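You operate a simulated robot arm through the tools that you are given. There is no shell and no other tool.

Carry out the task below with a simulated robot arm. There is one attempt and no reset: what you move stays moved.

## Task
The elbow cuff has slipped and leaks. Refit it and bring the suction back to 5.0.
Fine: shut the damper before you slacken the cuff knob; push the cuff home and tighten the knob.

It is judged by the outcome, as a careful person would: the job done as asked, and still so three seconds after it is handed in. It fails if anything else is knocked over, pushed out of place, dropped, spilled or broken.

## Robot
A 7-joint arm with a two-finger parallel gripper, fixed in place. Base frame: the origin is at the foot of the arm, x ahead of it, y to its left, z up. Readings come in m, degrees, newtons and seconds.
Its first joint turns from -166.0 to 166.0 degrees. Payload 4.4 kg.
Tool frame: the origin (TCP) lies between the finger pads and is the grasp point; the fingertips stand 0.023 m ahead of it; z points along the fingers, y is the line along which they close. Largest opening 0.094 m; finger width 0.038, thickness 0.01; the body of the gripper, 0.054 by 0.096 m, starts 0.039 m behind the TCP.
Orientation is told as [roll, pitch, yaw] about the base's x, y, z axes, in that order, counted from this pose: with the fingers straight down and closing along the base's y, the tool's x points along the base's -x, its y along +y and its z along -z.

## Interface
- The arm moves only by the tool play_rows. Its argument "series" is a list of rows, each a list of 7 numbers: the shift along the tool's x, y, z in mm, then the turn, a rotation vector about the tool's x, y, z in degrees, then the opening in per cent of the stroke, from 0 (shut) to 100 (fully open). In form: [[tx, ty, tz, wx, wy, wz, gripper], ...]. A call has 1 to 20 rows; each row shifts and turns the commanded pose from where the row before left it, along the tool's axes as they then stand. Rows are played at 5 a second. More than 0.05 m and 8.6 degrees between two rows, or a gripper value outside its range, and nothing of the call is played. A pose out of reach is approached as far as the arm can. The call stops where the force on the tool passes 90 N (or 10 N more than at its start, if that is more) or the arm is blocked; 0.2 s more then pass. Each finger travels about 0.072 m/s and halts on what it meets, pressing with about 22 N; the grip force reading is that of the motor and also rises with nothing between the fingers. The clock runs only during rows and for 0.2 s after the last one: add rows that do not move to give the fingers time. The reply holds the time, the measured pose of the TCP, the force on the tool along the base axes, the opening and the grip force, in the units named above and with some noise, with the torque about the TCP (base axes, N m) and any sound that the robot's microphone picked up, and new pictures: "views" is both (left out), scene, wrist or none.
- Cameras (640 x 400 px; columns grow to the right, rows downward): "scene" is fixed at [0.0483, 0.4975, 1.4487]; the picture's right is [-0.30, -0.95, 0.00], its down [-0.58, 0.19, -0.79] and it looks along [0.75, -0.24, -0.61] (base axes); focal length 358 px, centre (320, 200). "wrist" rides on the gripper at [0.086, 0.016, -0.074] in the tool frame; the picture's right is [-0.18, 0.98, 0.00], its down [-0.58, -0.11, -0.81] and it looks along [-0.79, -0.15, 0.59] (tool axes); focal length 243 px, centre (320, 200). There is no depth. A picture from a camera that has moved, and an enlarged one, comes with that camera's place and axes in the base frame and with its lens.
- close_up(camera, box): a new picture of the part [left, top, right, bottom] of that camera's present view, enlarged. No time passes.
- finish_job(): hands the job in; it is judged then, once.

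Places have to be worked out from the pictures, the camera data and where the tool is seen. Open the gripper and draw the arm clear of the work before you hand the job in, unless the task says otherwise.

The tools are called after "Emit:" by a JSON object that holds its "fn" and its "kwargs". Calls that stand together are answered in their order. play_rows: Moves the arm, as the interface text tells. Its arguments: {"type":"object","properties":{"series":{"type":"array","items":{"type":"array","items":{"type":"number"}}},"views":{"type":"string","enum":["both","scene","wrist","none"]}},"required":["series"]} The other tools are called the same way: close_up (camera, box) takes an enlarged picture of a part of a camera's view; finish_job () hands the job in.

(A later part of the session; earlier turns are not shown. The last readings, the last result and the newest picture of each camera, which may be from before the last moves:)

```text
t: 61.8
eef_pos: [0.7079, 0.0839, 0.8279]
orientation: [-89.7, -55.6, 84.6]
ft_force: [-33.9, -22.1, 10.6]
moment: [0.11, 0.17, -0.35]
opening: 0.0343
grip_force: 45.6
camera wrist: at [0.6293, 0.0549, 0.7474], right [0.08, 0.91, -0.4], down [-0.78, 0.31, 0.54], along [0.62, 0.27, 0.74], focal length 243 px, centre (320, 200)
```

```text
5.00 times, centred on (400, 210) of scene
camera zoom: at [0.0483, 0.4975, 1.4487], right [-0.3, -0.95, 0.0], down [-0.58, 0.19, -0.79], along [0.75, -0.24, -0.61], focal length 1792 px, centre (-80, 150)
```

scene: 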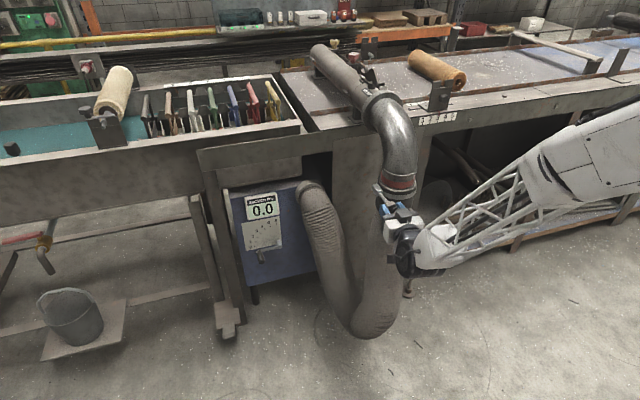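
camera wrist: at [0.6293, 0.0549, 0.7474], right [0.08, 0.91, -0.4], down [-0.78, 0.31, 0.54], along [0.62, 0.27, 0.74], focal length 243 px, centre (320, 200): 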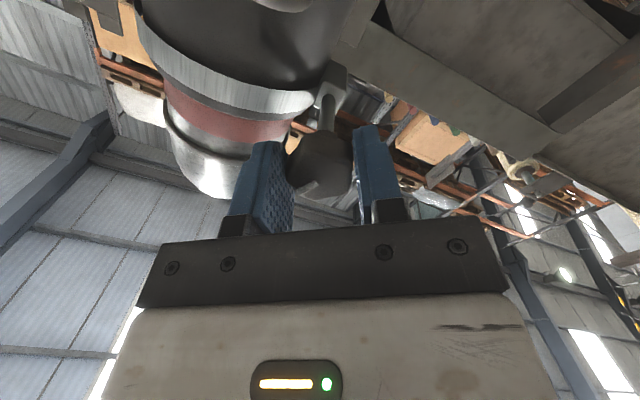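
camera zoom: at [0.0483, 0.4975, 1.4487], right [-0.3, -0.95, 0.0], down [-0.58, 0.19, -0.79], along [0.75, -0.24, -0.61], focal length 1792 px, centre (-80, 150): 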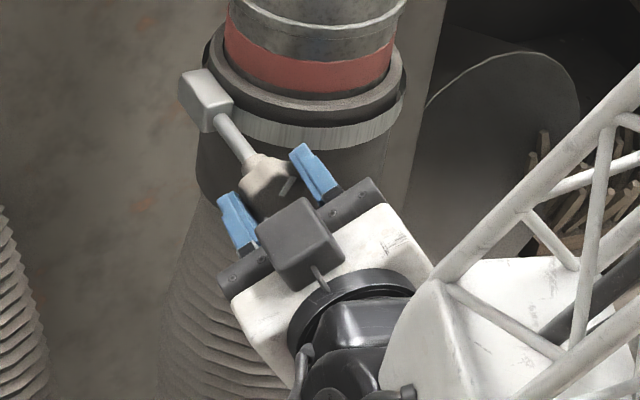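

35° turned now and the knob follows. I'll relieve the small residual loads (0.8 mm along the closing axis and 0.8 mm back) and continue another 30°.

Emit:
{"fn": "play_rows", "kwargs": {"series": [[0, -0.8, -0.8, 0, 0, 0, 0], [0, -0.43, 0, 0, 0, -6, 0], [0, -0.43, 0, 0, 0, -6, 0], [0, -0.43, 0, 0, 0, -6, 0], [0, -0.43, 0, 0, 0, -6, 0], [0, -0.43, 0, 0, 0, -6, 0], [0, 0, 0, 0, 0, 0, 0]], "views": "wrist"}}

Emit:
{"fn": "close_up", "kwargs": {"camera": "scene", "box": [360, 150, 440, 250]}}

```text
t: 63.4
eef_pos: [0.707, 0.0815, 0.8298]
orientation: [-89.9, -25.5, 84.8]
ft_force: [-71.7, 22.3, 11.7]
moment: [0.02, -0.5, 0.34]
opening: 0.0338
grip_force: 44.7
camera wrist: at [0.6257, 0.0183, 0.7775], right [0.05, 0.59, -0.81], down [-0.76, 0.55, 0.35], along [0.65, 0.6, 0.47], focal length 243 px, centre (320, 200)
```

wrist: 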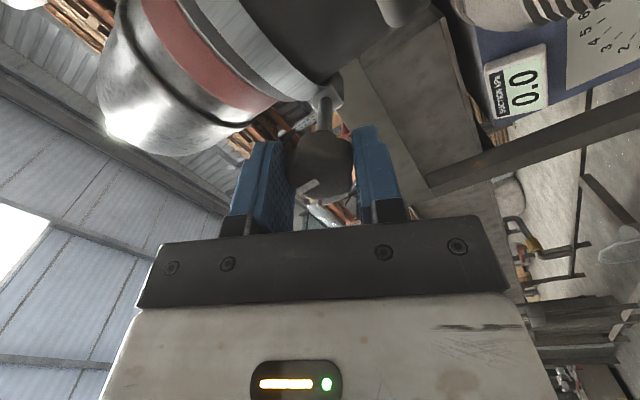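

```text
4.00 times, centred on (400, 200) of scene
camera zoom: at [0.0483, 0.4975, 1.4487], right [-0.3, -0.95, 0.0], down [-0.58, 0.19, -0.79], along [0.75, -0.24, -0.61], focal length 1434 px, centre (0, 200)
```

zoom: 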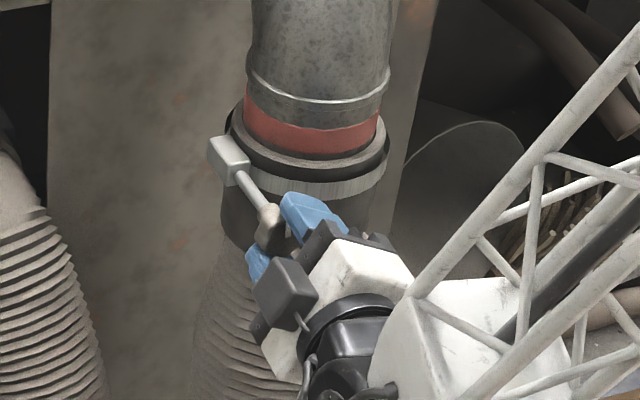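

An axial load of -72 N has built up, so either the upper fingertip is touching the clamp band or the knob is backing out. I'll ease the tool back 2.5 mm and check before going on.

Emit:
{"fn": "play_rows", "kwargs": {"series": [[0, 0, -1.2, 0, 0, 0, 0], [0, 0, -1.3, 0, 0, 0, 0], [0, 0, 0, 0, 0, 0, 0]], "views": "none"}}

Emit:
{"fn": "close_up", "kwargs": {"camera": "scene", "box": [360, 170, 420, 230]}}

Emit:
{"fn": "close_up", "kwargs": {"camera": "wrist", "box": [200, 50, 440, 260]}}

```text
t: 64.2
eef_pos: [0.7071, 0.0829, 0.8312]
orientation: [-89.9, -25.5, 84.9]
ft_force: [17.2, 20.5, -16.9]
moment: [-0.07, 0.45, 0.28]
opening: 0.0341
grip_force: 44.5
```

```text
6.67 times, centred on (390, 200) of scene
camera zoom: at [0.0483, 0.4975, 1.4487], right [-0.3, -0.95, 0.0], down [-0.58, 0.19, -0.79], along [0.75, -0.24, -0.61], focal length 2390 px, centre (-147, 200)
```

zoom: 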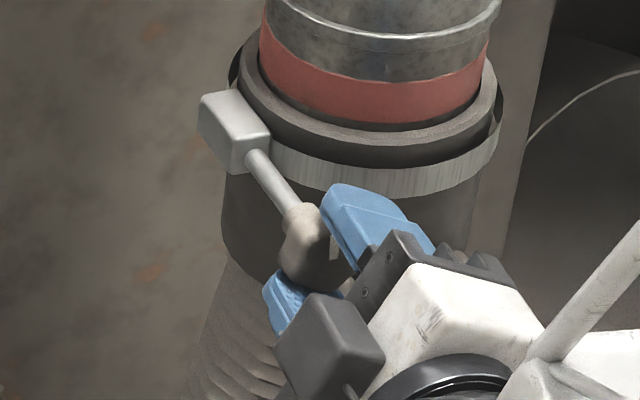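

```text
1.90 times, centred on (320, 155) of wrist
camera zoom: at [0.6256, 0.0185, 0.7785], right [0.05, 0.59, -0.81], down [-0.76, 0.55, 0.35], along [0.65, 0.59, 0.48], focal length 462 px, centre (320, 286)
```

zoom: 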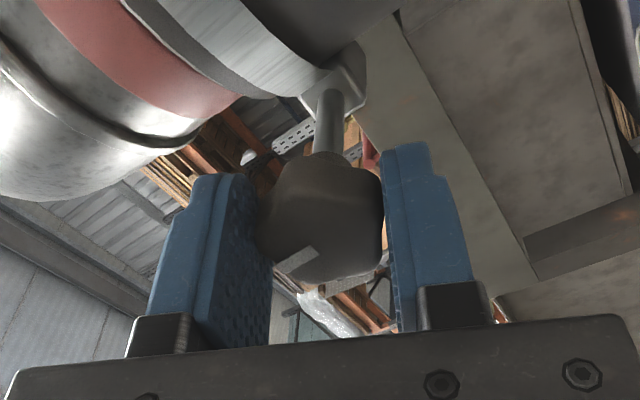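

Axial load is gone and the knob still follows. I'll relieve the remaining lateral load and keep turning, 24° at a time while watching the axial force.

Emit:
{"fn": "play_rows", "kwargs": {"series": [[0, 0.8, 0, 0, 0, 0, 0], [0, -0.25, 0, 0, 0, -6, 0], [0, -0.25, 0, 0, 0, -6, 0], [0, -0.25, 0, 0, 0, -6, 0], [0, -0.25, 0, 0, 0, -6, 0], [0, 0, 0, 0, 0, 0, 0]], "views": "none"}}

Emit:
{"fn": "close_up", "kwargs": {"camera": "scene", "box": [360, 170, 420, 230]}}

```text
t: 65.6
eef_pos: [0.7056, 0.082, 0.8297]
orientation: [-89.9, -1.6, 84.8]
ft_force: [30.1, -10.1, 5.8]
moment: [0.02, -0.1, -0.49]
opening: 0.0335
grip_force: 45.2
```

```text
6.67 times, centred on (390, 200) of scene
camera zoom: at [0.0483, 0.4975, 1.4487], right [-0.3, -0.95, 0.0], down [-0.58, 0.19, -0.79], along [0.75, -0.24, -0.61], focal length 2390 px, centre (-147, 200)
```

zoom: 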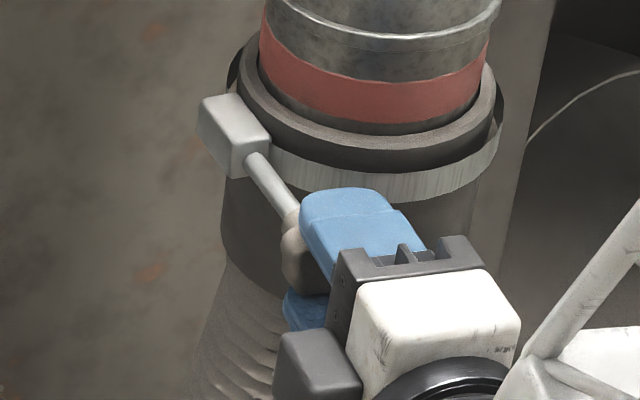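

About 88° turned (roll -88°) with modest loads, and the clamp band looks slightly more open. I'll keep slackening for another 60°.

Emit:
{"fn": "play_rows", "kwargs": {"series": [[0, -0.1, 0.8, 0, 0, -5, 0], [0, -0.25, 0, 0, 0, -6, 0], [0, -0.25, 0, 0, 0, -6, 0], [0, -0.25, 0, 0, 0, -6, 0], [0, -0.25, 0, 0, 0, -6, 0], [0, 0, 0, 0, 0, 0, 0]], "views": "both"}}

Emit:
{"fn": "close_up", "kwargs": {"camera": "scene", "box": [360, 170, 420, 230]}}

Emit:
{"fn": "close_up", "kwargs": {"camera": "wrist", "box": [200, 50, 440, 260]}}

```text
t: 67.0
eef_pos: [0.706, 0.0835, 0.8304]
orientation: [-89.8, 27.5, 85.1]
ft_force: [-15.0, 22.3, 3.2]
moment: [0.01, -0.47, 0.91]
opening: 0.0341
grip_force: 45.2
camera wrist: at [0.6233, 0.005, 0.8556], right [-0.03, -0.29, -0.96], down [-0.75, 0.63, -0.17], along [0.66, 0.72, -0.24], focal length 243 px, centre (320, 200)
```

scene: 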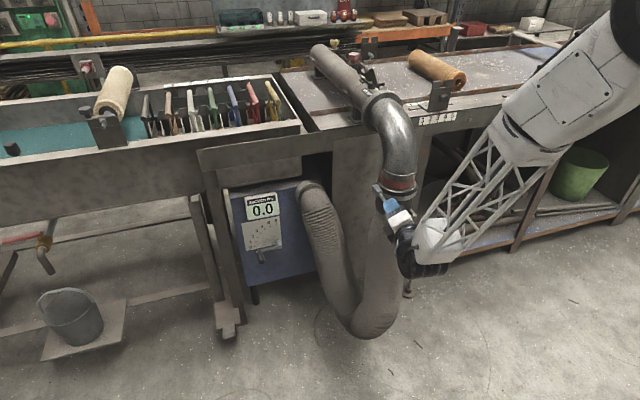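
wrist: 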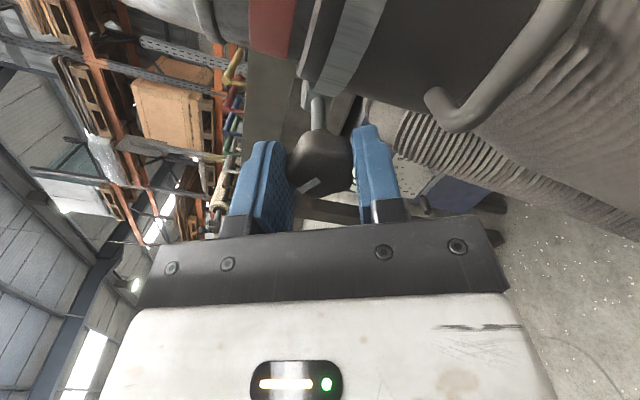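

```text
6.67 times, centred on (390, 200) of scene
camera zoom: at [0.0483, 0.4975, 1.4487], right [-0.3, -0.95, 0.0], down [-0.58, 0.19, -0.79], along [0.75, -0.24, -0.61], focal length 2390 px, centre (-147, 200)
```

zoom: 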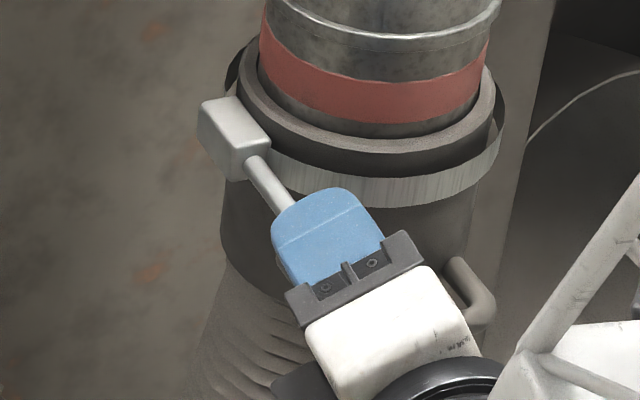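

```text
1.90 times, centred on (320, 155) of wrist
camera zoom: at [0.6233, 0.005, 0.8556], right [-0.03, -0.29, -0.96], down [-0.75, 0.63, -0.17], along [0.66, 0.72, -0.24], focal length 462 px, centre (320, 286)
```

zoom: 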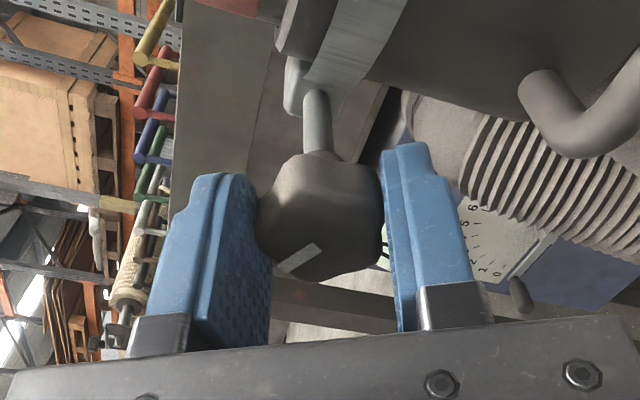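

The gap between band and cuff ring is visibly growing, so this is the slackening direction; ~117° turned so far. I'll go on for another 48° to make it properly slack.

Emit:
{"fn": "play_rows", "kwargs": {"series": [[0, -0.25, 0, 0, 0, -6, 0], [0, -0.25, 0, 0, 0, -6, 0], [0, -0.25, 0, 0, 0, -6, 0], [0, -0.25, 0, 0, 0, -6, 0], [0, 0, 0, 0, 0, 0, 0]], "views": "none"}}

Emit:
{"fn": "close_up", "kwargs": {"camera": "scene", "box": [360, 170, 420, 230]}}

```text
t: 68.2
eef_pos: [0.7048, 0.0827, 0.8316]
orientation: [-90.0, 51.5, 85.0]
ft_force: [-1.7, 10.8, 1.4]
moment: [0.04, -0.37, 0.73]
opening: 0.0341
grip_force: 44.9
```

```text
6.67 times, centred on (390, 200) of scene
camera zoom: at [0.0483, 0.4975, 1.4487], right [-0.3, -0.95, 0.0], down [-0.58, 0.19, -0.79], along [0.75, -0.24, -0.61], focal length 2390 px, centre (-147, 200)
```

zoom: 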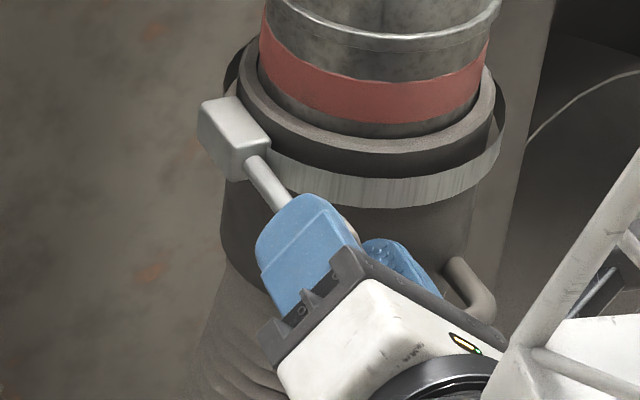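

Forces are low and it's turning freely (~141°). I'll continue another 42° to about half a turn in total.

Emit:
{"fn": "play_rows", "kwargs": {"series": [[0, -0.25, 0, 0, 0, -6, 0], [0, -0.25, 0, 0, 0, -6, 0], [0, -0.25, 0, 0, 0, -6, 0], [0, -0.25, 0, 0, 0, -6, 0], [0, -0.25, 0, 0, 0, -6, 0], [0, -0.25, 0, 0, 0, -6, 0], [0, -0.25, 0, 0, 0, -6, 0], [0, 0, 0, 0, 0, 0, 0]], "views": "both"}}

Emit:
{"fn": "close_up", "kwargs": {"camera": "scene", "box": [360, 170, 420, 230]}}

Emit:
{"fn": "close_up", "kwargs": {"camera": "wrist", "box": [200, 50, 440, 260]}}

```text
t: 70.0
eef_pos: [0.7063, 0.0862, 0.8316]
orientation: [88.2, 86.5, -96.7]
ft_force: [5.5, 67.8, 3.0]
moment: [1.08, -0.03, 1.65]
opening: 0.0348
grip_force: 45.0
camera wrist: at [0.6303, 0.0818, 0.9191], right [-0.09, -0.99, -0.12], down [-0.8, 0.14, -0.59], along [0.6, 0.05, -0.8], focal length 243 px, centre (320, 200)
```

scene: 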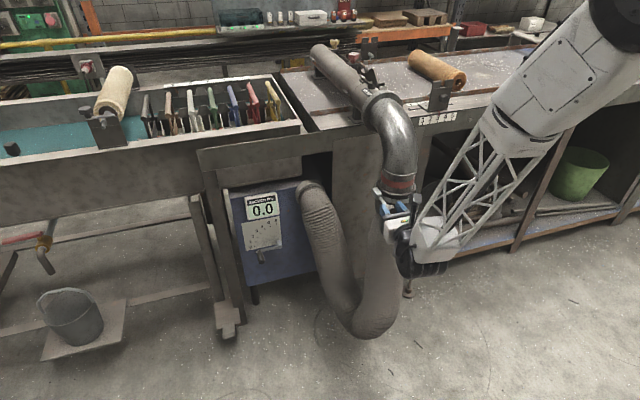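
wrist: 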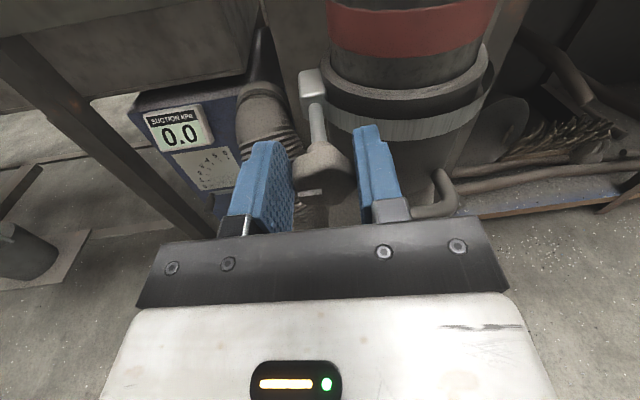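

```text
6.67 times, centred on (390, 200) of scene
camera zoom: at [0.0483, 0.4975, 1.4487], right [-0.3, -0.95, 0.0], down [-0.58, 0.19, -0.79], along [0.75, -0.24, -0.61], focal length 2390 px, centre (-147, 200)
```

zoom: 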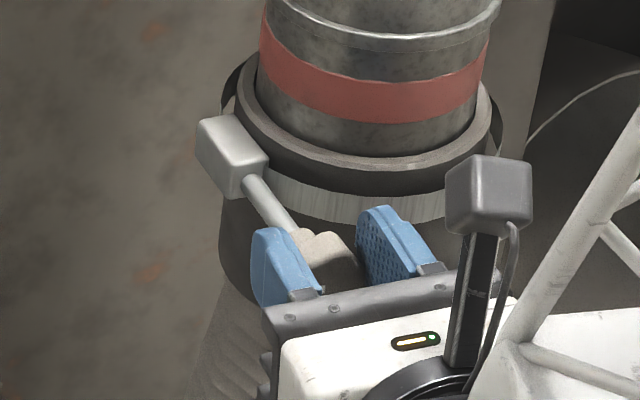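

```text
1.90 times, centred on (320, 155) of wrist
camera zoom: at [0.6303, 0.0818, 0.9191], right [-0.09, -0.99, -0.12], down [-0.8, 0.14, -0.59], along [0.6, 0.05, -0.8], focal length 462 px, centre (320, 286)
```

zoom: 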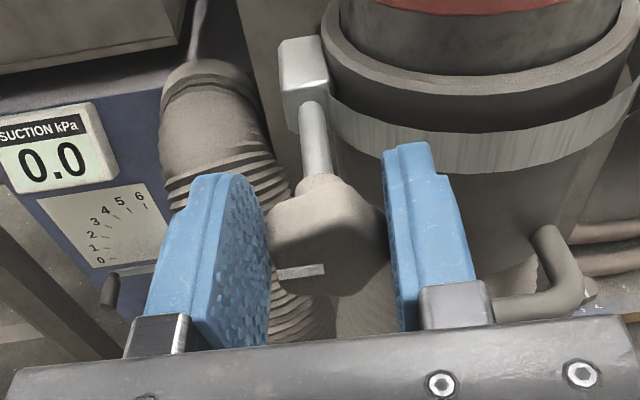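

The knob has come up against its slack end stop (torque 1.1 N·m) after roughly 170°, and the slackened cuff has slid down about 1 cm by itself; it isn't hanging on the gripper (Fz≈3 N). I'll relieve the side load, open just enough, and back straight off the knob.

Emit:
{"fn": "play_rows", "kwargs": {"series": [[0, -1, 0, 0, 0, 4, 0], [0, -1, 0, 0, 0, 0, 0], [0, 0, 0, 0, 0, 0, 46], [0, 0, 0, 0, 0, 0, 48], [0, 0, -8, 0, 0, 0, 48], [0, 0, -15, 0, 0, 0, 48], [0, 0, -25, 0, 0, 0, 48], [0, 0, -30, 0, 0, 0, 60], [0, 0, 0, 0, 0, 0, 60]], "views": "both"}}

Emit:
{"fn": "close_up", "kwargs": {"camera": "scene", "box": [350, 150, 450, 250]}}

Emit:
{"fn": "close_up", "kwargs": {"camera": "wrist", "box": [200, 0, 440, 220]}}

```text
t: 72.0
eef_pos: [0.6261, 0.0912, 0.8321]
orientation: [-76.6, 89.4, 98.3]
ft_force: [0.2, -0.4, 0.6]
moment: [0.01, 0.01, 0.01]
opening: 0.0565
grip_force: 0.0
camera wrist: at [0.5501, 0.0818, 0.9177], right [-0.09, -0.98, -0.19], down [-0.79, 0.19, -0.58], along [0.6, 0.1, -0.79], focal length 243 px, centre (320, 200)
```

scene: 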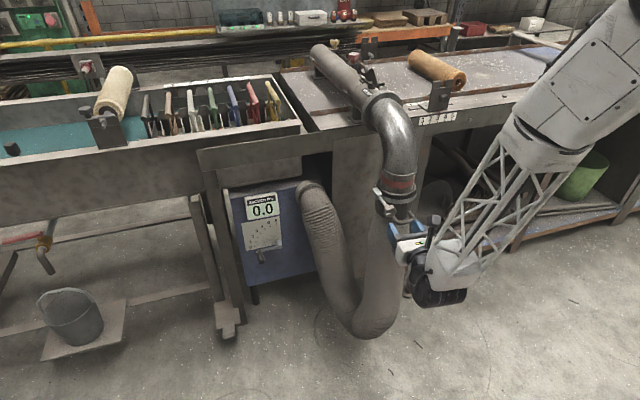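
wrist: 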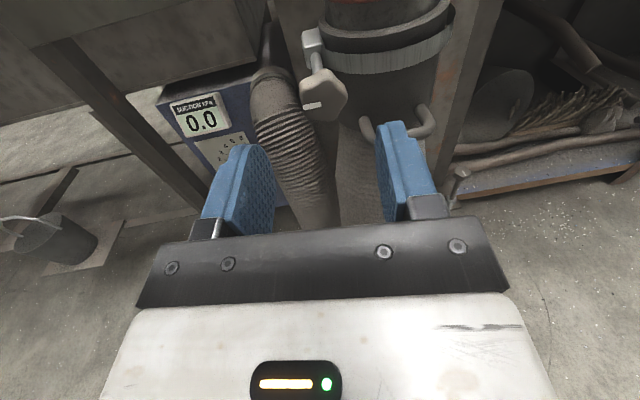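

```text
4.00 times, centred on (400, 200) of scene
camera zoom: at [0.0483, 0.4975, 1.4487], right [-0.3, -0.95, 0.0], down [-0.58, 0.19, -0.79], along [0.75, -0.24, -0.61], focal length 1434 px, centre (0, 200)
```

zoom: 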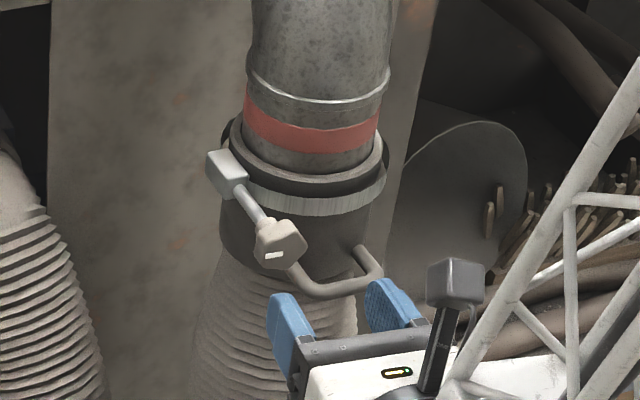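

```text
1.82 times, centred on (320, 110) of wrist
camera zoom: at [0.5501, 0.0818, 0.9177], right [-0.09, -0.98, -0.19], down [-0.79, 0.19, -0.58], along [0.6, 0.1, -0.79], focal length 441 px, centre (320, 364)
```

zoom: 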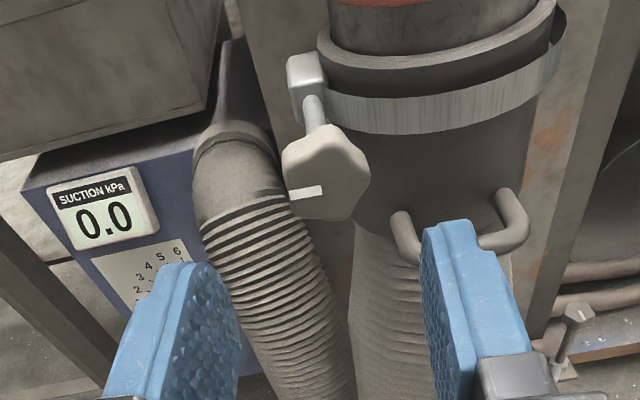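

The cuff is now slack: its band stands clearly open and it sits about 12 mm lower, resting by itself. Next is the D-handle: I'll back off a little, yaw to -12° for reach, roll to -90° so the fingers close vertically, and move in front of the handle to measure it from the side.

Emit:
{"fn": "play_rows", "kwargs": {"series": [[0, 0, -30, 0, 0, 0, 60], [0, 0, 0, -7, 0, 0, 60], [0, 0, 0, 0, 0, 8.2, 60], [0, 0, 0, 0, 0, 8.2, 60], [0, 0, 0, 0, 0, 8.2, 60], [0, 0, 0, 0, 0, 8.2, 60], [0, 0, 0, 0, 0, 8.2, 60], [0, 0, 0, 0, 0, 8.2, 60], [0, 0, 0, 0, 0, 8.2, 60], [0, 0, 0, 0, 0, 8.2, 60], [0, 0, 0, 0, 0, 8.2, 60], [0, 0, 0, 0, 0, 8.2, 60], [0, 0, 0, 0, 0, 8.0, 60], [23.6, 31, 7, 0, 0, 0, 60], [23.6, 31, 7, 0, 0, 0, 60], [0, 0, 0, 0, 0, 0, 60]], "views": "both"}}

Emit:
{"fn": "close_up", "kwargs": {"camera": "wrist", "box": [200, 0, 440, 220]}}

Emit:
{"fn": "close_up", "kwargs": {"camera": "scene", "box": [350, 150, 450, 250]}}

```text
t: 75.4
eef_pos: [0.6025, 0.0466, 0.7695]
orientation: [-89.8, -0.7, 77.8]
ft_force: [0.8, 0.4, -0.3]
moment: [0.02, 0.0, -0.01]
opening: 0.0563
grip_force: 0.1
camera wrist: at [0.5112, -0.0207, 0.7524], right [0.04, 0.19, -0.98], down [-0.67, 0.74, 0.12], along [0.75, 0.65, 0.15], focal length 243 px, centre (320, 200)
```

scene: 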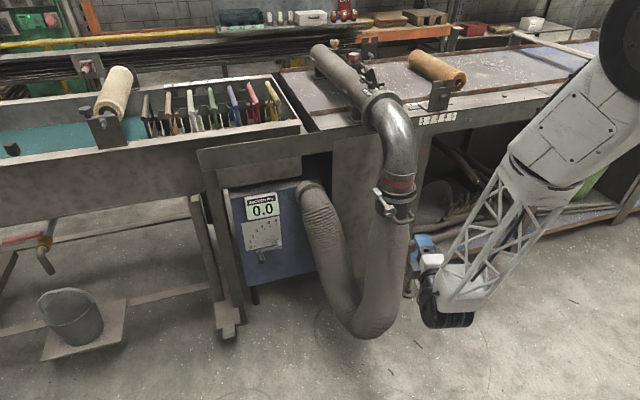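
wrist: 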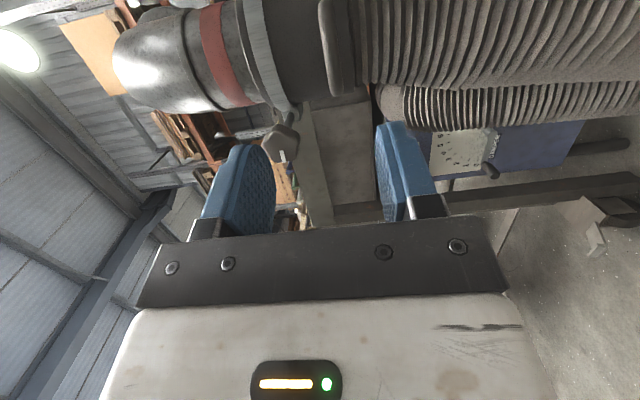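

```text
1.82 times, centred on (320, 110) of wrist
camera zoom: at [0.5112, -0.0207, 0.7524], right [0.04, 0.19, -0.98], down [-0.67, 0.74, 0.12], along [0.75, 0.65, 0.15], focal length 441 px, centre (320, 364)
```

zoom: 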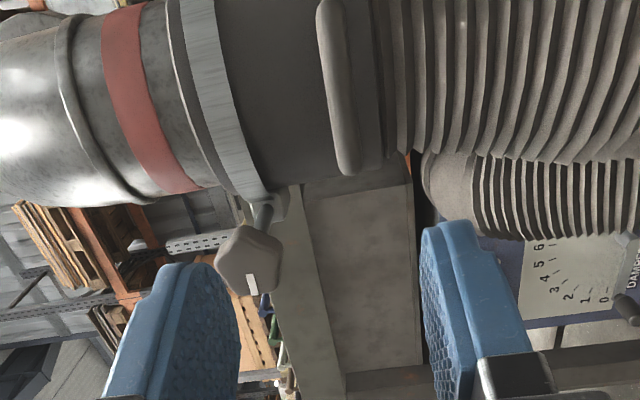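

```text
4.00 times, centred on (400, 200) of scene
camera zoom: at [0.0483, 0.4975, 1.4487], right [-0.3, -0.95, 0.0], down [-0.58, 0.19, -0.79], along [0.75, -0.24, -0.61], focal length 1434 px, centre (0, 200)
```

zoom: 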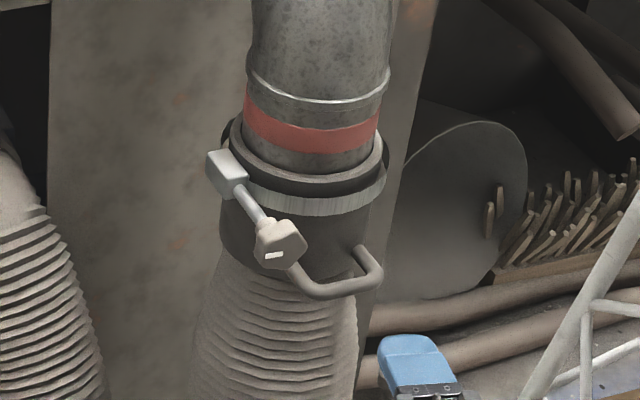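

The side view and the earlier top view fix the handle bar at about x 0.721, z 0.760, y from -0.004 to 0.046. I'll line up at z 0.760 and advance along the tool axis to about 40 mm short of it.

Emit:
{"fn": "play_rows", "kwargs": {"series": [[0, 9.5, 0, 0, 0, 0, 60], [0, 0, 27, 0, 0, 0, 60], [0, 0, 27, 0, 0, 0, 60], [0, 0, 26, 0, 0, 0, 60], [0, 0, 0, 0, 0, 0, 60]], "views": "wrist"}}

Emit:
{"fn": "close_up", "kwargs": {"camera": "wrist", "box": [200, 20, 440, 240]}}

Emit:
{"fn": "close_up", "kwargs": {"camera": "scene", "box": [350, 150, 450, 250]}}

```text
t: 76.6
eef_pos: [0.6807, 0.0286, 0.7596]
orientation: [-89.7, -0.7, 77.9]
ft_force: [0.9, -0.4, -0.3]
moment: [0.02, -0.01, 0.0]
opening: 0.0562
grip_force: 0.0
camera wrist: at [0.5883, -0.039, 0.7423], right [0.04, 0.19, -0.98], down [-0.67, 0.74, 0.12], along [0.74, 0.65, 0.15], focal length 243 px, centre (320, 200)
```

wrist: 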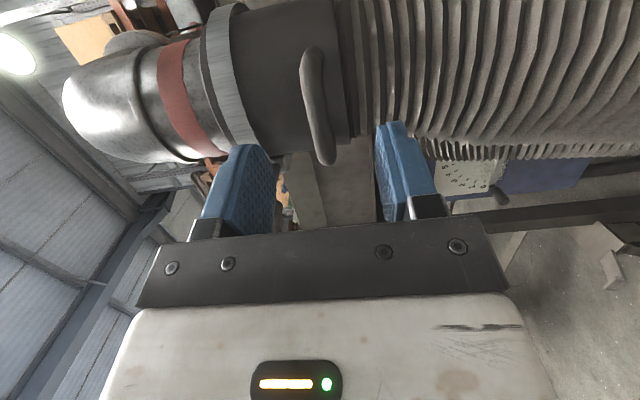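

```text
1.82 times, centred on (320, 130) of wrist
camera zoom: at [0.5883, -0.039, 0.7423], right [0.04, 0.19, -0.98], down [-0.67, 0.74, 0.12], along [0.74, 0.65, 0.15], focal length 441 px, centre (320, 327)
```

zoom: 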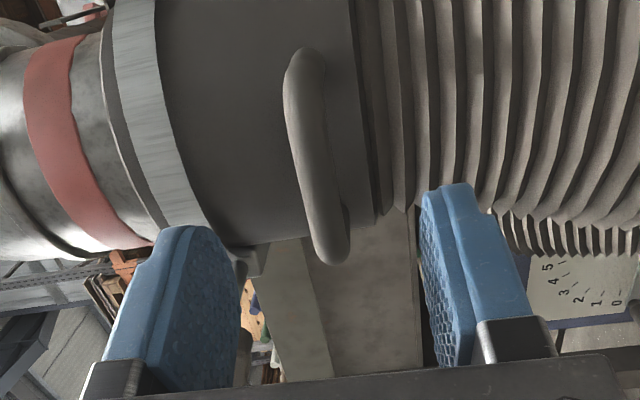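

```text
4.00 times, centred on (400, 200) of scene
camera zoom: at [0.0483, 0.4975, 1.4487], right [-0.3, -0.95, 0.0], down [-0.58, 0.19, -0.79], along [0.75, -0.24, -0.61], focal length 1434 px, centre (0, 200)
```

zoom: 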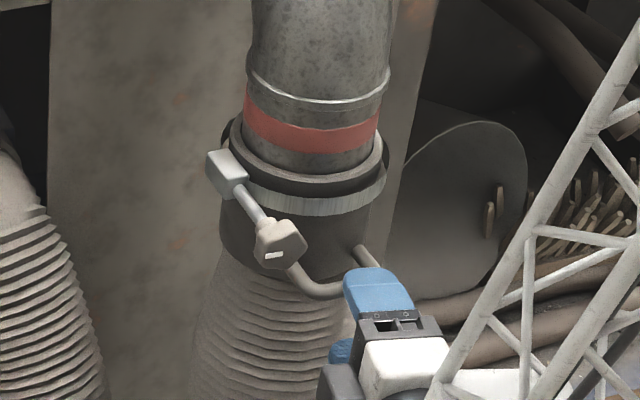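

The bar is centred between the fingers (x≈0.724, z≈0.758). I'll advance 42 mm so it lies between the pads, and close on it.

Emit:
{"fn": "play_rows", "kwargs": {"series": [[0, 1, 21, 0, 0, 0, 60], [0, 0, 21, 0, 0, 0, 60], [0, 0, 0, 0, 0, 0, 60]], "views": "wrist"}}

Emit:
{"fn": "close_up", "kwargs": {"camera": "wrist", "box": [200, 50, 440, 260]}}

```text
t: 77.4
eef_pos: [0.7216, 0.0205, 0.76]
orientation: [-89.9, -0.6, 77.9]
ft_force: [0.5, -1.0, -1.5]
moment: [-0.02, 0.01, -0.01]
opening: 0.0565
grip_force: 0.0
camera wrist: at [0.6294, -0.0472, 0.7422], right [0.04, 0.19, -0.98], down [-0.67, 0.74, 0.12], along [0.75, 0.65, 0.15], focal length 243 px, centre (320, 200)
```

wrist: 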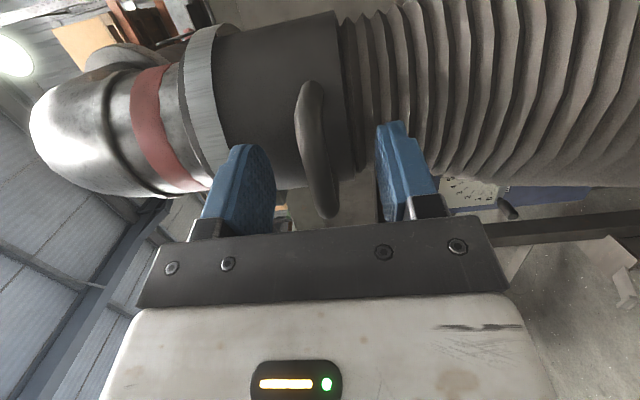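

```text
1.90 times, centred on (320, 155) of wrist
camera zoom: at [0.6294, -0.0472, 0.7422], right [0.04, 0.19, -0.98], down [-0.67, 0.74, 0.12], along [0.75, 0.65, 0.15], focal length 462 px, centre (320, 286)
```

zoom: 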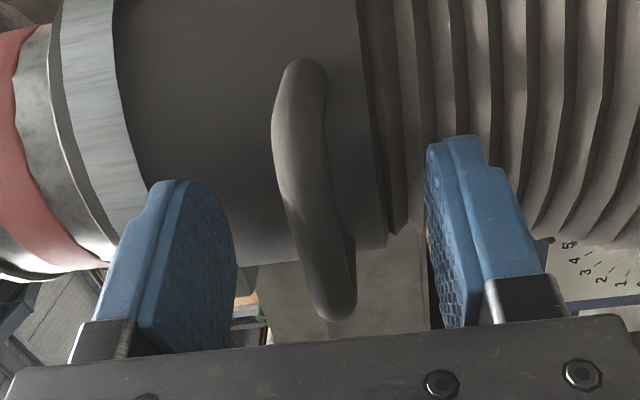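

The bar passes right through the TCP line, with its centre about 6 mm further in (x≈0.728). I'll go 6 mm deeper and close.

Emit:
{"fn": "play_rows", "kwargs": {"series": [[0, 0, 6, 0, 0, 0, 60], [0, 0, 0, 0, 0, 0, 30], [0, 0, 0, 0, 0, 0, 0], [0, 0, 0, 0, 0, 0, 0], [0, 0, 0, 0, 0, 0, 0]], "views": "both"}}

Emit:
{"fn": "close_up", "kwargs": {"camera": "wrist", "box": [200, 50, 440, 260]}}

Emit:
{"fn": "close_up", "kwargs": {"camera": "scene", "box": [350, 150, 450, 250]}}

```text
t: 78.6
eef_pos: [0.7281, 0.0208, 0.7602]
orientation: [-89.8, -0.6, 77.9]
ft_force: [3.9, -0.8, -4.1]
moment: [-1.7, -0.05, 0.03]
opening: 0.0116
grip_force: 44.9
camera wrist: at [0.6357, -0.0473, 0.7422], right [0.04, 0.19, -0.98], down [-0.67, 0.74, 0.12], along [0.75, 0.65, 0.15], focal length 243 px, centre (320, 200)
```

scene: 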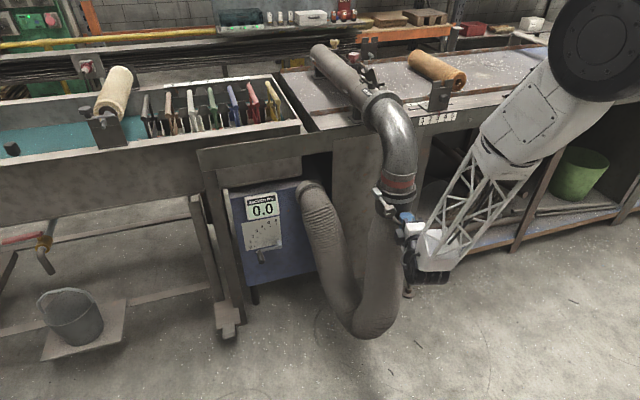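
wrist: 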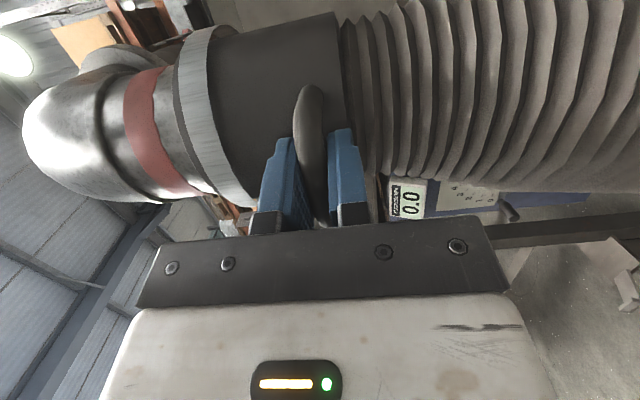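

```text
1.90 times, centred on (320, 155) of wrist
camera zoom: at [0.6357, -0.0473, 0.7422], right [0.04, 0.19, -0.98], down [-0.67, 0.74, 0.12], along [0.75, 0.65, 0.15], focal length 462 px, centre (320, 286)
```

zoom: 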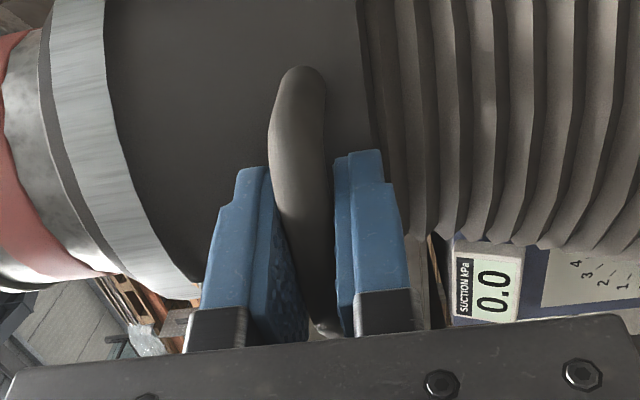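

```text
4.00 times, centred on (400, 200) of scene
camera zoom: at [0.0483, 0.4975, 1.4487], right [-0.3, -0.95, 0.0], down [-0.58, 0.19, -0.79], along [0.75, -0.24, -0.61], focal length 1434 px, centre (0, 200)
```

zoom: 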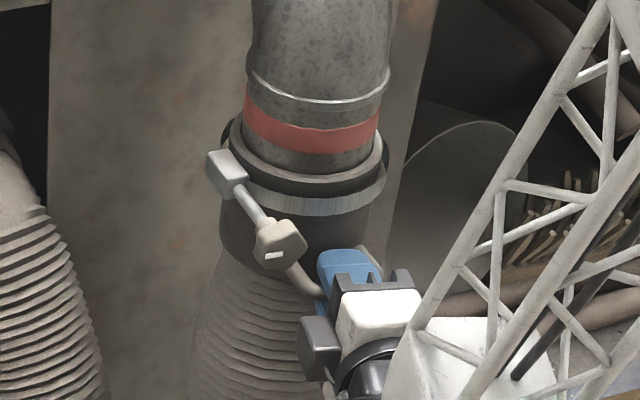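

The bar is held (11.6 mm). Now I'll lift straight up in 5 mm steps, 20 mm to begin with, watching the vertical force and the cuff.

Emit:
{"fn": "play_rows", "kwargs": {"series": [[0, -5, 0, 0, 0, 0, 0], [0, -5, 0, 0, 0, 0, 0], [0, -5, 0, 0, 0, 0, 0], [0, -5, 0, 0, 0, 0, 0], [0, 0, 0, 0, 0, 0, 0]], "views": "scene"}}

Emit:
{"fn": "close_up", "kwargs": {"camera": "scene", "box": [350, 150, 450, 250]}}

```text
t: 79.8
eef_pos: [0.7273, 0.0208, 0.7804]
orientation: [-89.9, -0.6, 78.0]
ft_force: [20.7, 33.0, -6.9]
moment: [-1.6, -0.03, -0.07]
opening: 0.0119
grip_force: 44.7
```

scene: 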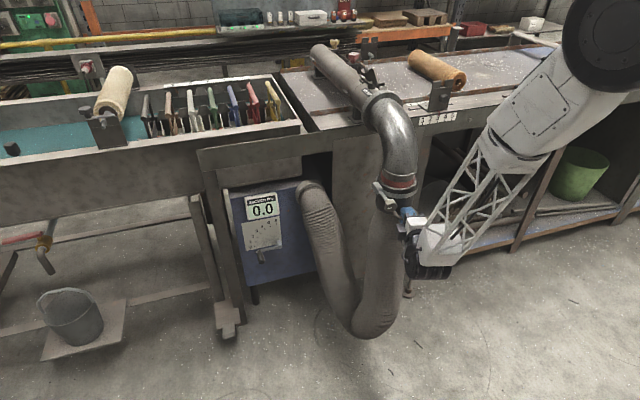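

```text
4.00 times, centred on (400, 200) of scene
camera zoom: at [0.0483, 0.4975, 1.4487], right [-0.3, -0.95, 0.0], down [-0.58, 0.19, -0.79], along [0.75, -0.24, -0.61], focal length 1434 px, centre (0, 200)
```

zoom: 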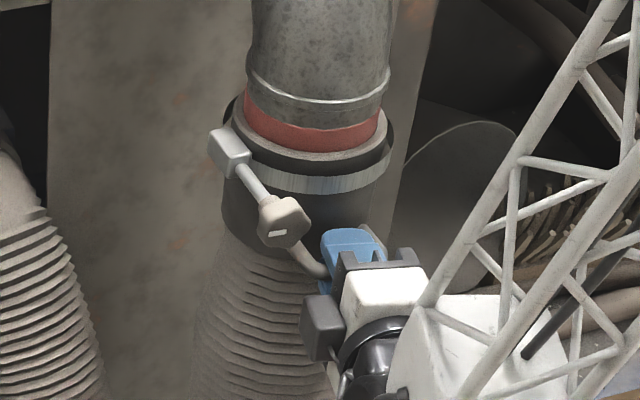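

The cuff is rising with the handle with only ~7 N of vertical load; the red band is shrinking. I'll relieve the sideways load by about 1 mm and continue lifting.

Emit:
{"fn": "play_rows", "kwargs": {"series": [[-1, -4, 0.4, 0, 0, 0, 0], [0, -5, 0, 0, 0, 0, 0], [0, -4, 0, 0, 0, 0, 0], [0, -3, 0, 0, 0, 0, 0], [0, 0, 0, 0, 0, 0, 0]], "views": "none"}}

Emit:
{"fn": "close_up", "kwargs": {"camera": "scene", "box": [350, 150, 450, 250]}}

```text
t: 81.0
eef_pos: [0.7277, 0.0208, 0.7946]
orientation: [-89.7, -0.5, 77.9]
ft_force: [-22.7, 32.5, -8.6]
moment: [-1.6, 0.02, 0.24]
opening: 0.0119
grip_force: 45.2
```

```text
4.00 times, centred on (400, 200) of scene
camera zoom: at [0.0483, 0.4975, 1.4487], right [-0.3, -0.95, 0.0], down [-0.58, 0.19, -0.79], along [0.75, -0.24, -0.61], focal length 1434 px, centre (0, 200)
```

zoom: 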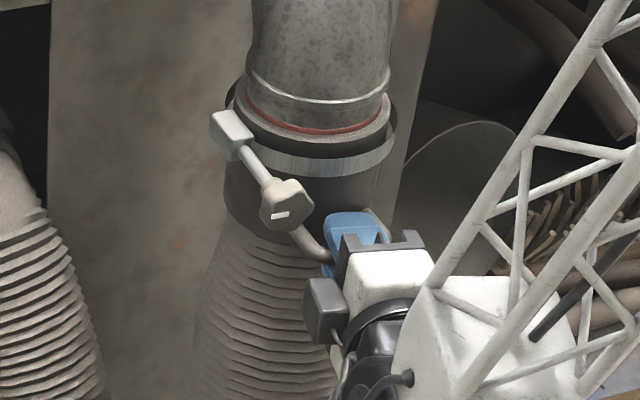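

Only a thin red line is left. I'll continue in 2 mm steps until it meets its stop.

Emit:
{"fn": "play_rows", "kwargs": {"series": [[0, -2, -0.4, 0, 0, 0, 0], [0, -2, 0, 0, 0, 0, 0], [0, -2, 0, 0, 0, 0, 0], [0, 0, 0, 0, 0, 0, 0]], "views": "none"}}

Emit:
{"fn": "close_up", "kwargs": {"camera": "scene", "box": [350, 150, 450, 250]}}

```text
t: 82.0
eef_pos: [0.7275, 0.0215, 0.8001]
orientation: [-89.8, -0.7, 77.8]
ft_force: [-16.9, 15.1, -8.1]
moment: [-1.69, 0.01, 0.14]
opening: 0.0116
grip_force: 45.0
```

```text
4.00 times, centred on (400, 200) of scene
camera zoom: at [0.0483, 0.4975, 1.4487], right [-0.3, -0.95, 0.0], down [-0.58, 0.19, -0.79], along [0.75, -0.24, -0.61], focal length 1434 px, centre (0, 200)
```

zoom: 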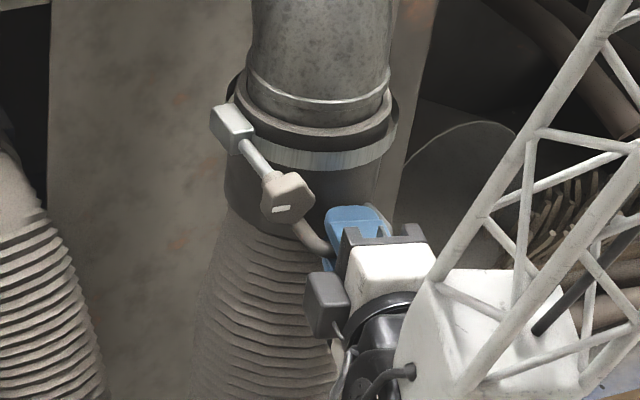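

The red band is fully covered, but there's no stop force yet (Fz≈-8 N). I'll keep going gently, 2 mm at a time, to seat it against the bead.

Emit:
{"fn": "play_rows", "kwargs": {"series": [[0, -2, 0, 0, 0, 0, 0], [0, -2, 0, 0, 0, 0, 0], [0, 0, 0, 0, 0, 0, 0]], "views": "none"}}

Emit:
{"fn": "close_up", "kwargs": {"camera": "scene", "box": [350, 150, 450, 250]}}

```text
t: 82.8
eef_pos: [0.7272, 0.0206, 0.8042]
orientation: [-89.8, -0.6, 77.7]
ft_force: [-27.3, 5.9, -7.9]
moment: [-1.67, 0.0, 0.25]
opening: 0.0117
grip_force: 44.9
```

```text
4.00 times, centred on (400, 200) of scene
camera zoom: at [0.0483, 0.4975, 1.4487], right [-0.3, -0.95, 0.0], down [-0.58, 0.19, -0.79], along [0.75, -0.24, -0.61], focal length 1434 px, centre (0, 200)
```

zoom: 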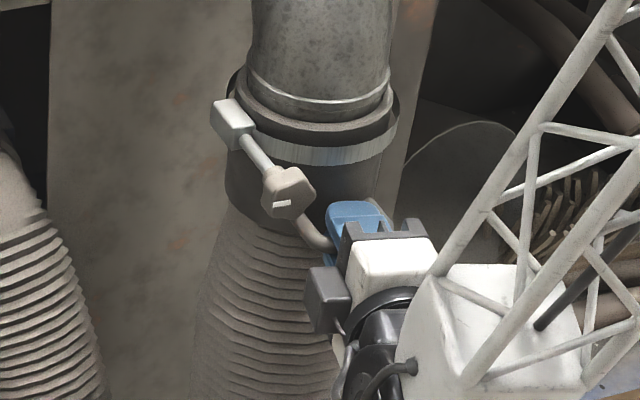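

There still seems to be several mm between the cuff ring and the bead. Continuing upward slowly with the force watched.

Emit:
{"fn": "play_rows", "kwargs": {"series": [[0, -2, -0.6, 0, 0, 0, 0], [0, -2, 0, 0, 0, 0, 0], [0, 0, 0, 0, 0, 0, 0]], "views": "none"}}

Emit:
{"fn": "close_up", "kwargs": {"camera": "scene", "box": [370, 150, 430, 210]}}

```text
t: 83.4
eef_pos: [0.728, 0.0213, 0.805]
orientation: [-89.4, -0.5, 77.8]
ft_force: [42.5, -4.4, -31.3]
moment: [-1.72, -0.22, -0.37]
opening: 0.0119
grip_force: 45.0
stopped in row 2: the force on the tool passed its limit at 101 N (the readings are from after the stop); the commanded pose is now the measured one
```

```text
6.67 times, centred on (400, 180) of scene
camera zoom: at [0.0483, 0.4975, 1.4487], right [-0.3, -0.95, 0.0], down [-0.58, 0.19, -0.79], along [0.75, -0.24, -0.61], focal length 2390 px, centre (-213, 333)
```

zoom: 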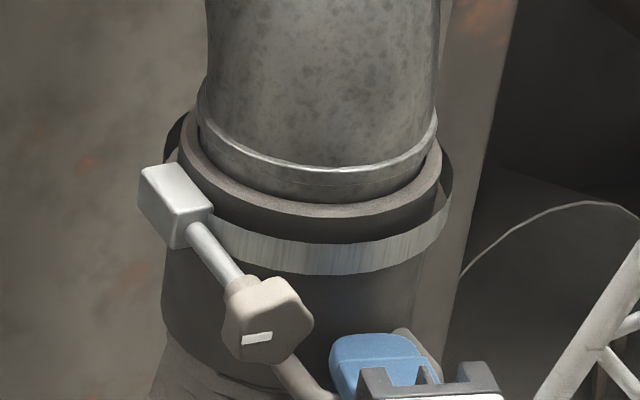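

The cuff hit its stop (force limit at z≈0.805), so it's home. I'll ease the load slightly and open the fingers only a little to see whether the slack cuff stays up by itself.

Emit:
{"fn": "play_rows", "kwargs": {"series": [[0, 0.4, -1.2, 0, 0, 0, 0], [0, 0, 0, 0, 0, 0, 14], [0, 0, 0, 0, 0, 0, 22], [0, 0, 0, 0, 0, 0, 22], [0, 0, 0, 0, 0, 0, 22]], "views": "wrist"}}

Emit:
{"fn": "close_up", "kwargs": {"camera": "scene", "box": [370, 150, 430, 210]}}

Emit:
{"fn": "close_up", "kwargs": {"camera": "wrist", "box": [200, 50, 440, 260]}}

```text
t: 84.6
eef_pos: [0.7259, 0.0223, 0.806]
orientation: [-89.5, -0.7, 77.8]
ft_force: [-0.6, -0.8, 0.6]
moment: [0.01, -0.03, -0.01]
opening: 0.0208
grip_force: 0.0
camera wrist: at [0.634, -0.0465, 0.7891], right [0.03, 0.19, -0.98], down [-0.67, 0.74, 0.12], along [0.75, 0.65, 0.15], focal length 243 px, centre (320, 200)
```

wrist: 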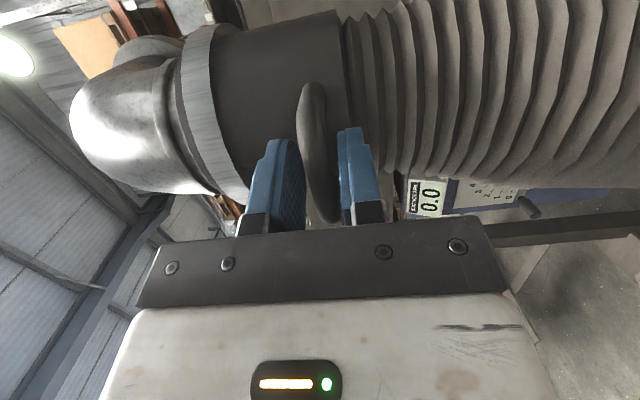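

```text
6.67 times, centred on (400, 180) of scene
camera zoom: at [0.0483, 0.4975, 1.4487], right [-0.3, -0.95, 0.0], down [-0.58, 0.19, -0.79], along [0.75, -0.24, -0.61], focal length 2390 px, centre (-213, 333)
```

zoom: 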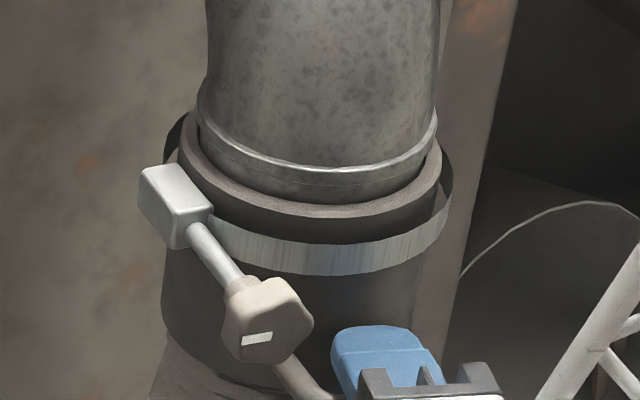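

```text
1.90 times, centred on (320, 155) of wrist
camera zoom: at [0.634, -0.0465, 0.7891], right [0.03, 0.19, -0.98], down [-0.67, 0.74, 0.12], along [0.75, 0.65, 0.15], focal length 462 px, centre (320, 286)
```

zoom: 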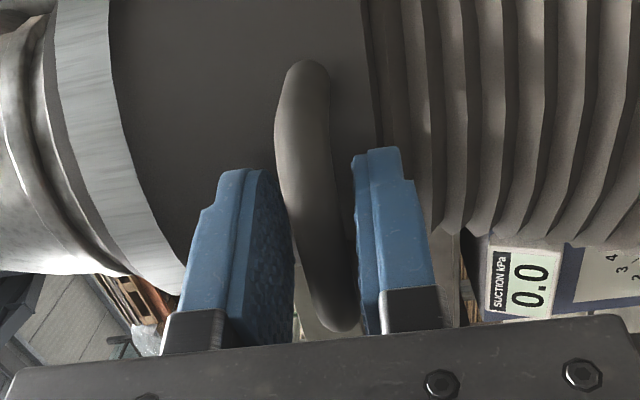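

The handle bar is loose between the fingers and the cuff stays up at home by itself. I'll open, back straight off the handle, reorient (yaw -5°, roll -180°) and line up on the knob, which should now be at about (0.72, 0.085, 0.864).

Emit:
{"fn": "play_rows", "kwargs": {"series": [[0, 0, 0, 0, 0, 0, 55], [0, 0, 0, 0, 0, 0, 60], [0, 0, -20, 0, 0, 0, 60], [0, 0, -30, 0, 0, 0, 60], [0, 0, -35, 0, 0, 0, 60], [0, 0, -35, 0, 0, 0, 60], [0, 0, 0, 0, -7, 0, 60], [0, 0, 0, 0, 0, -8.2, 60], [0, 0, 0, 0, 0, -8.2, 60], [0, 0, 0, 0, 0, -8.2, 60], [0, 0, 0, 0, 0, -8.2, 60], [0, 0, 0, 0, 0, -8.2, 60], [0, 0, 0, 0, 0, -8.2, 60], [0, 0, 0, 0, 0, -8.2, 60], [0, 0, 0, 0, 0, -8.2, 60], [0, 0, 0, 0, 0, -8.2, 60], [0, 0, 0, 0, 0, -8.2, 60], [0, 0, 0, 0, 0, -8.2, 60], [0, 0, 0, 0, 0, 0, 60]], "views": "both"}}

Emit:
{"fn": "close_up", "kwargs": {"camera": "scene", "box": [350, 150, 450, 250]}}

```text
t: 88.6
eef_pos: [0.6059, 0.0468, 0.8117]
orientation: [-35.9, 89.5, 138.8]
ft_force: [0.0, -0.7, -0.8]
moment: [0.01, -0.02, -0.01]
opening: 0.0562
grip_force: 0.0
out of reach, approached as far as the arm can: row 7
camera wrist: at [0.53, 0.0375, 0.8976], right [-0.09, -0.98, -0.19], down [-0.8, 0.19, -0.57], along [0.6, 0.1, -0.8], focal length 243 px, centre (320, 200)
```

scene: 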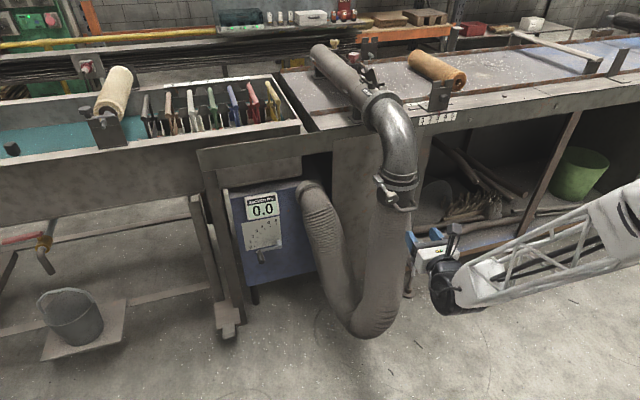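
wrist: 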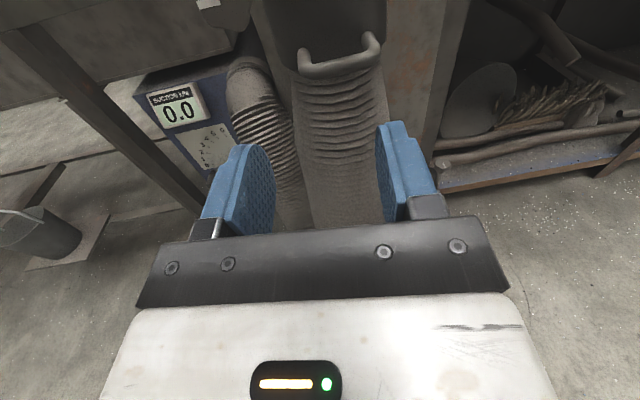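

```text
4.00 times, centred on (400, 200) of scene
camera zoom: at [0.0483, 0.4975, 1.4487], right [-0.3, -0.95, 0.0], down [-0.58, 0.19, -0.79], along [0.75, -0.24, -0.61], focal length 1434 px, centre (0, 200)
```

zoom: 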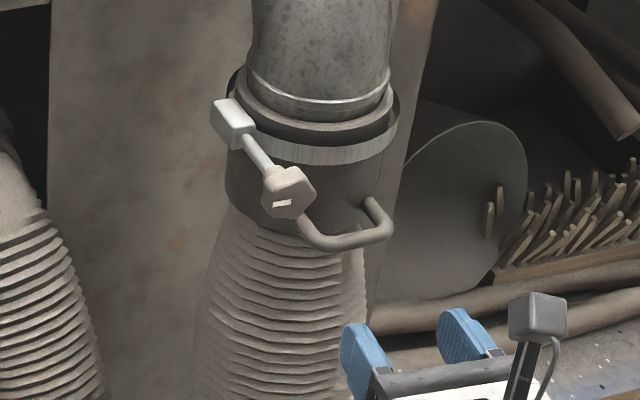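

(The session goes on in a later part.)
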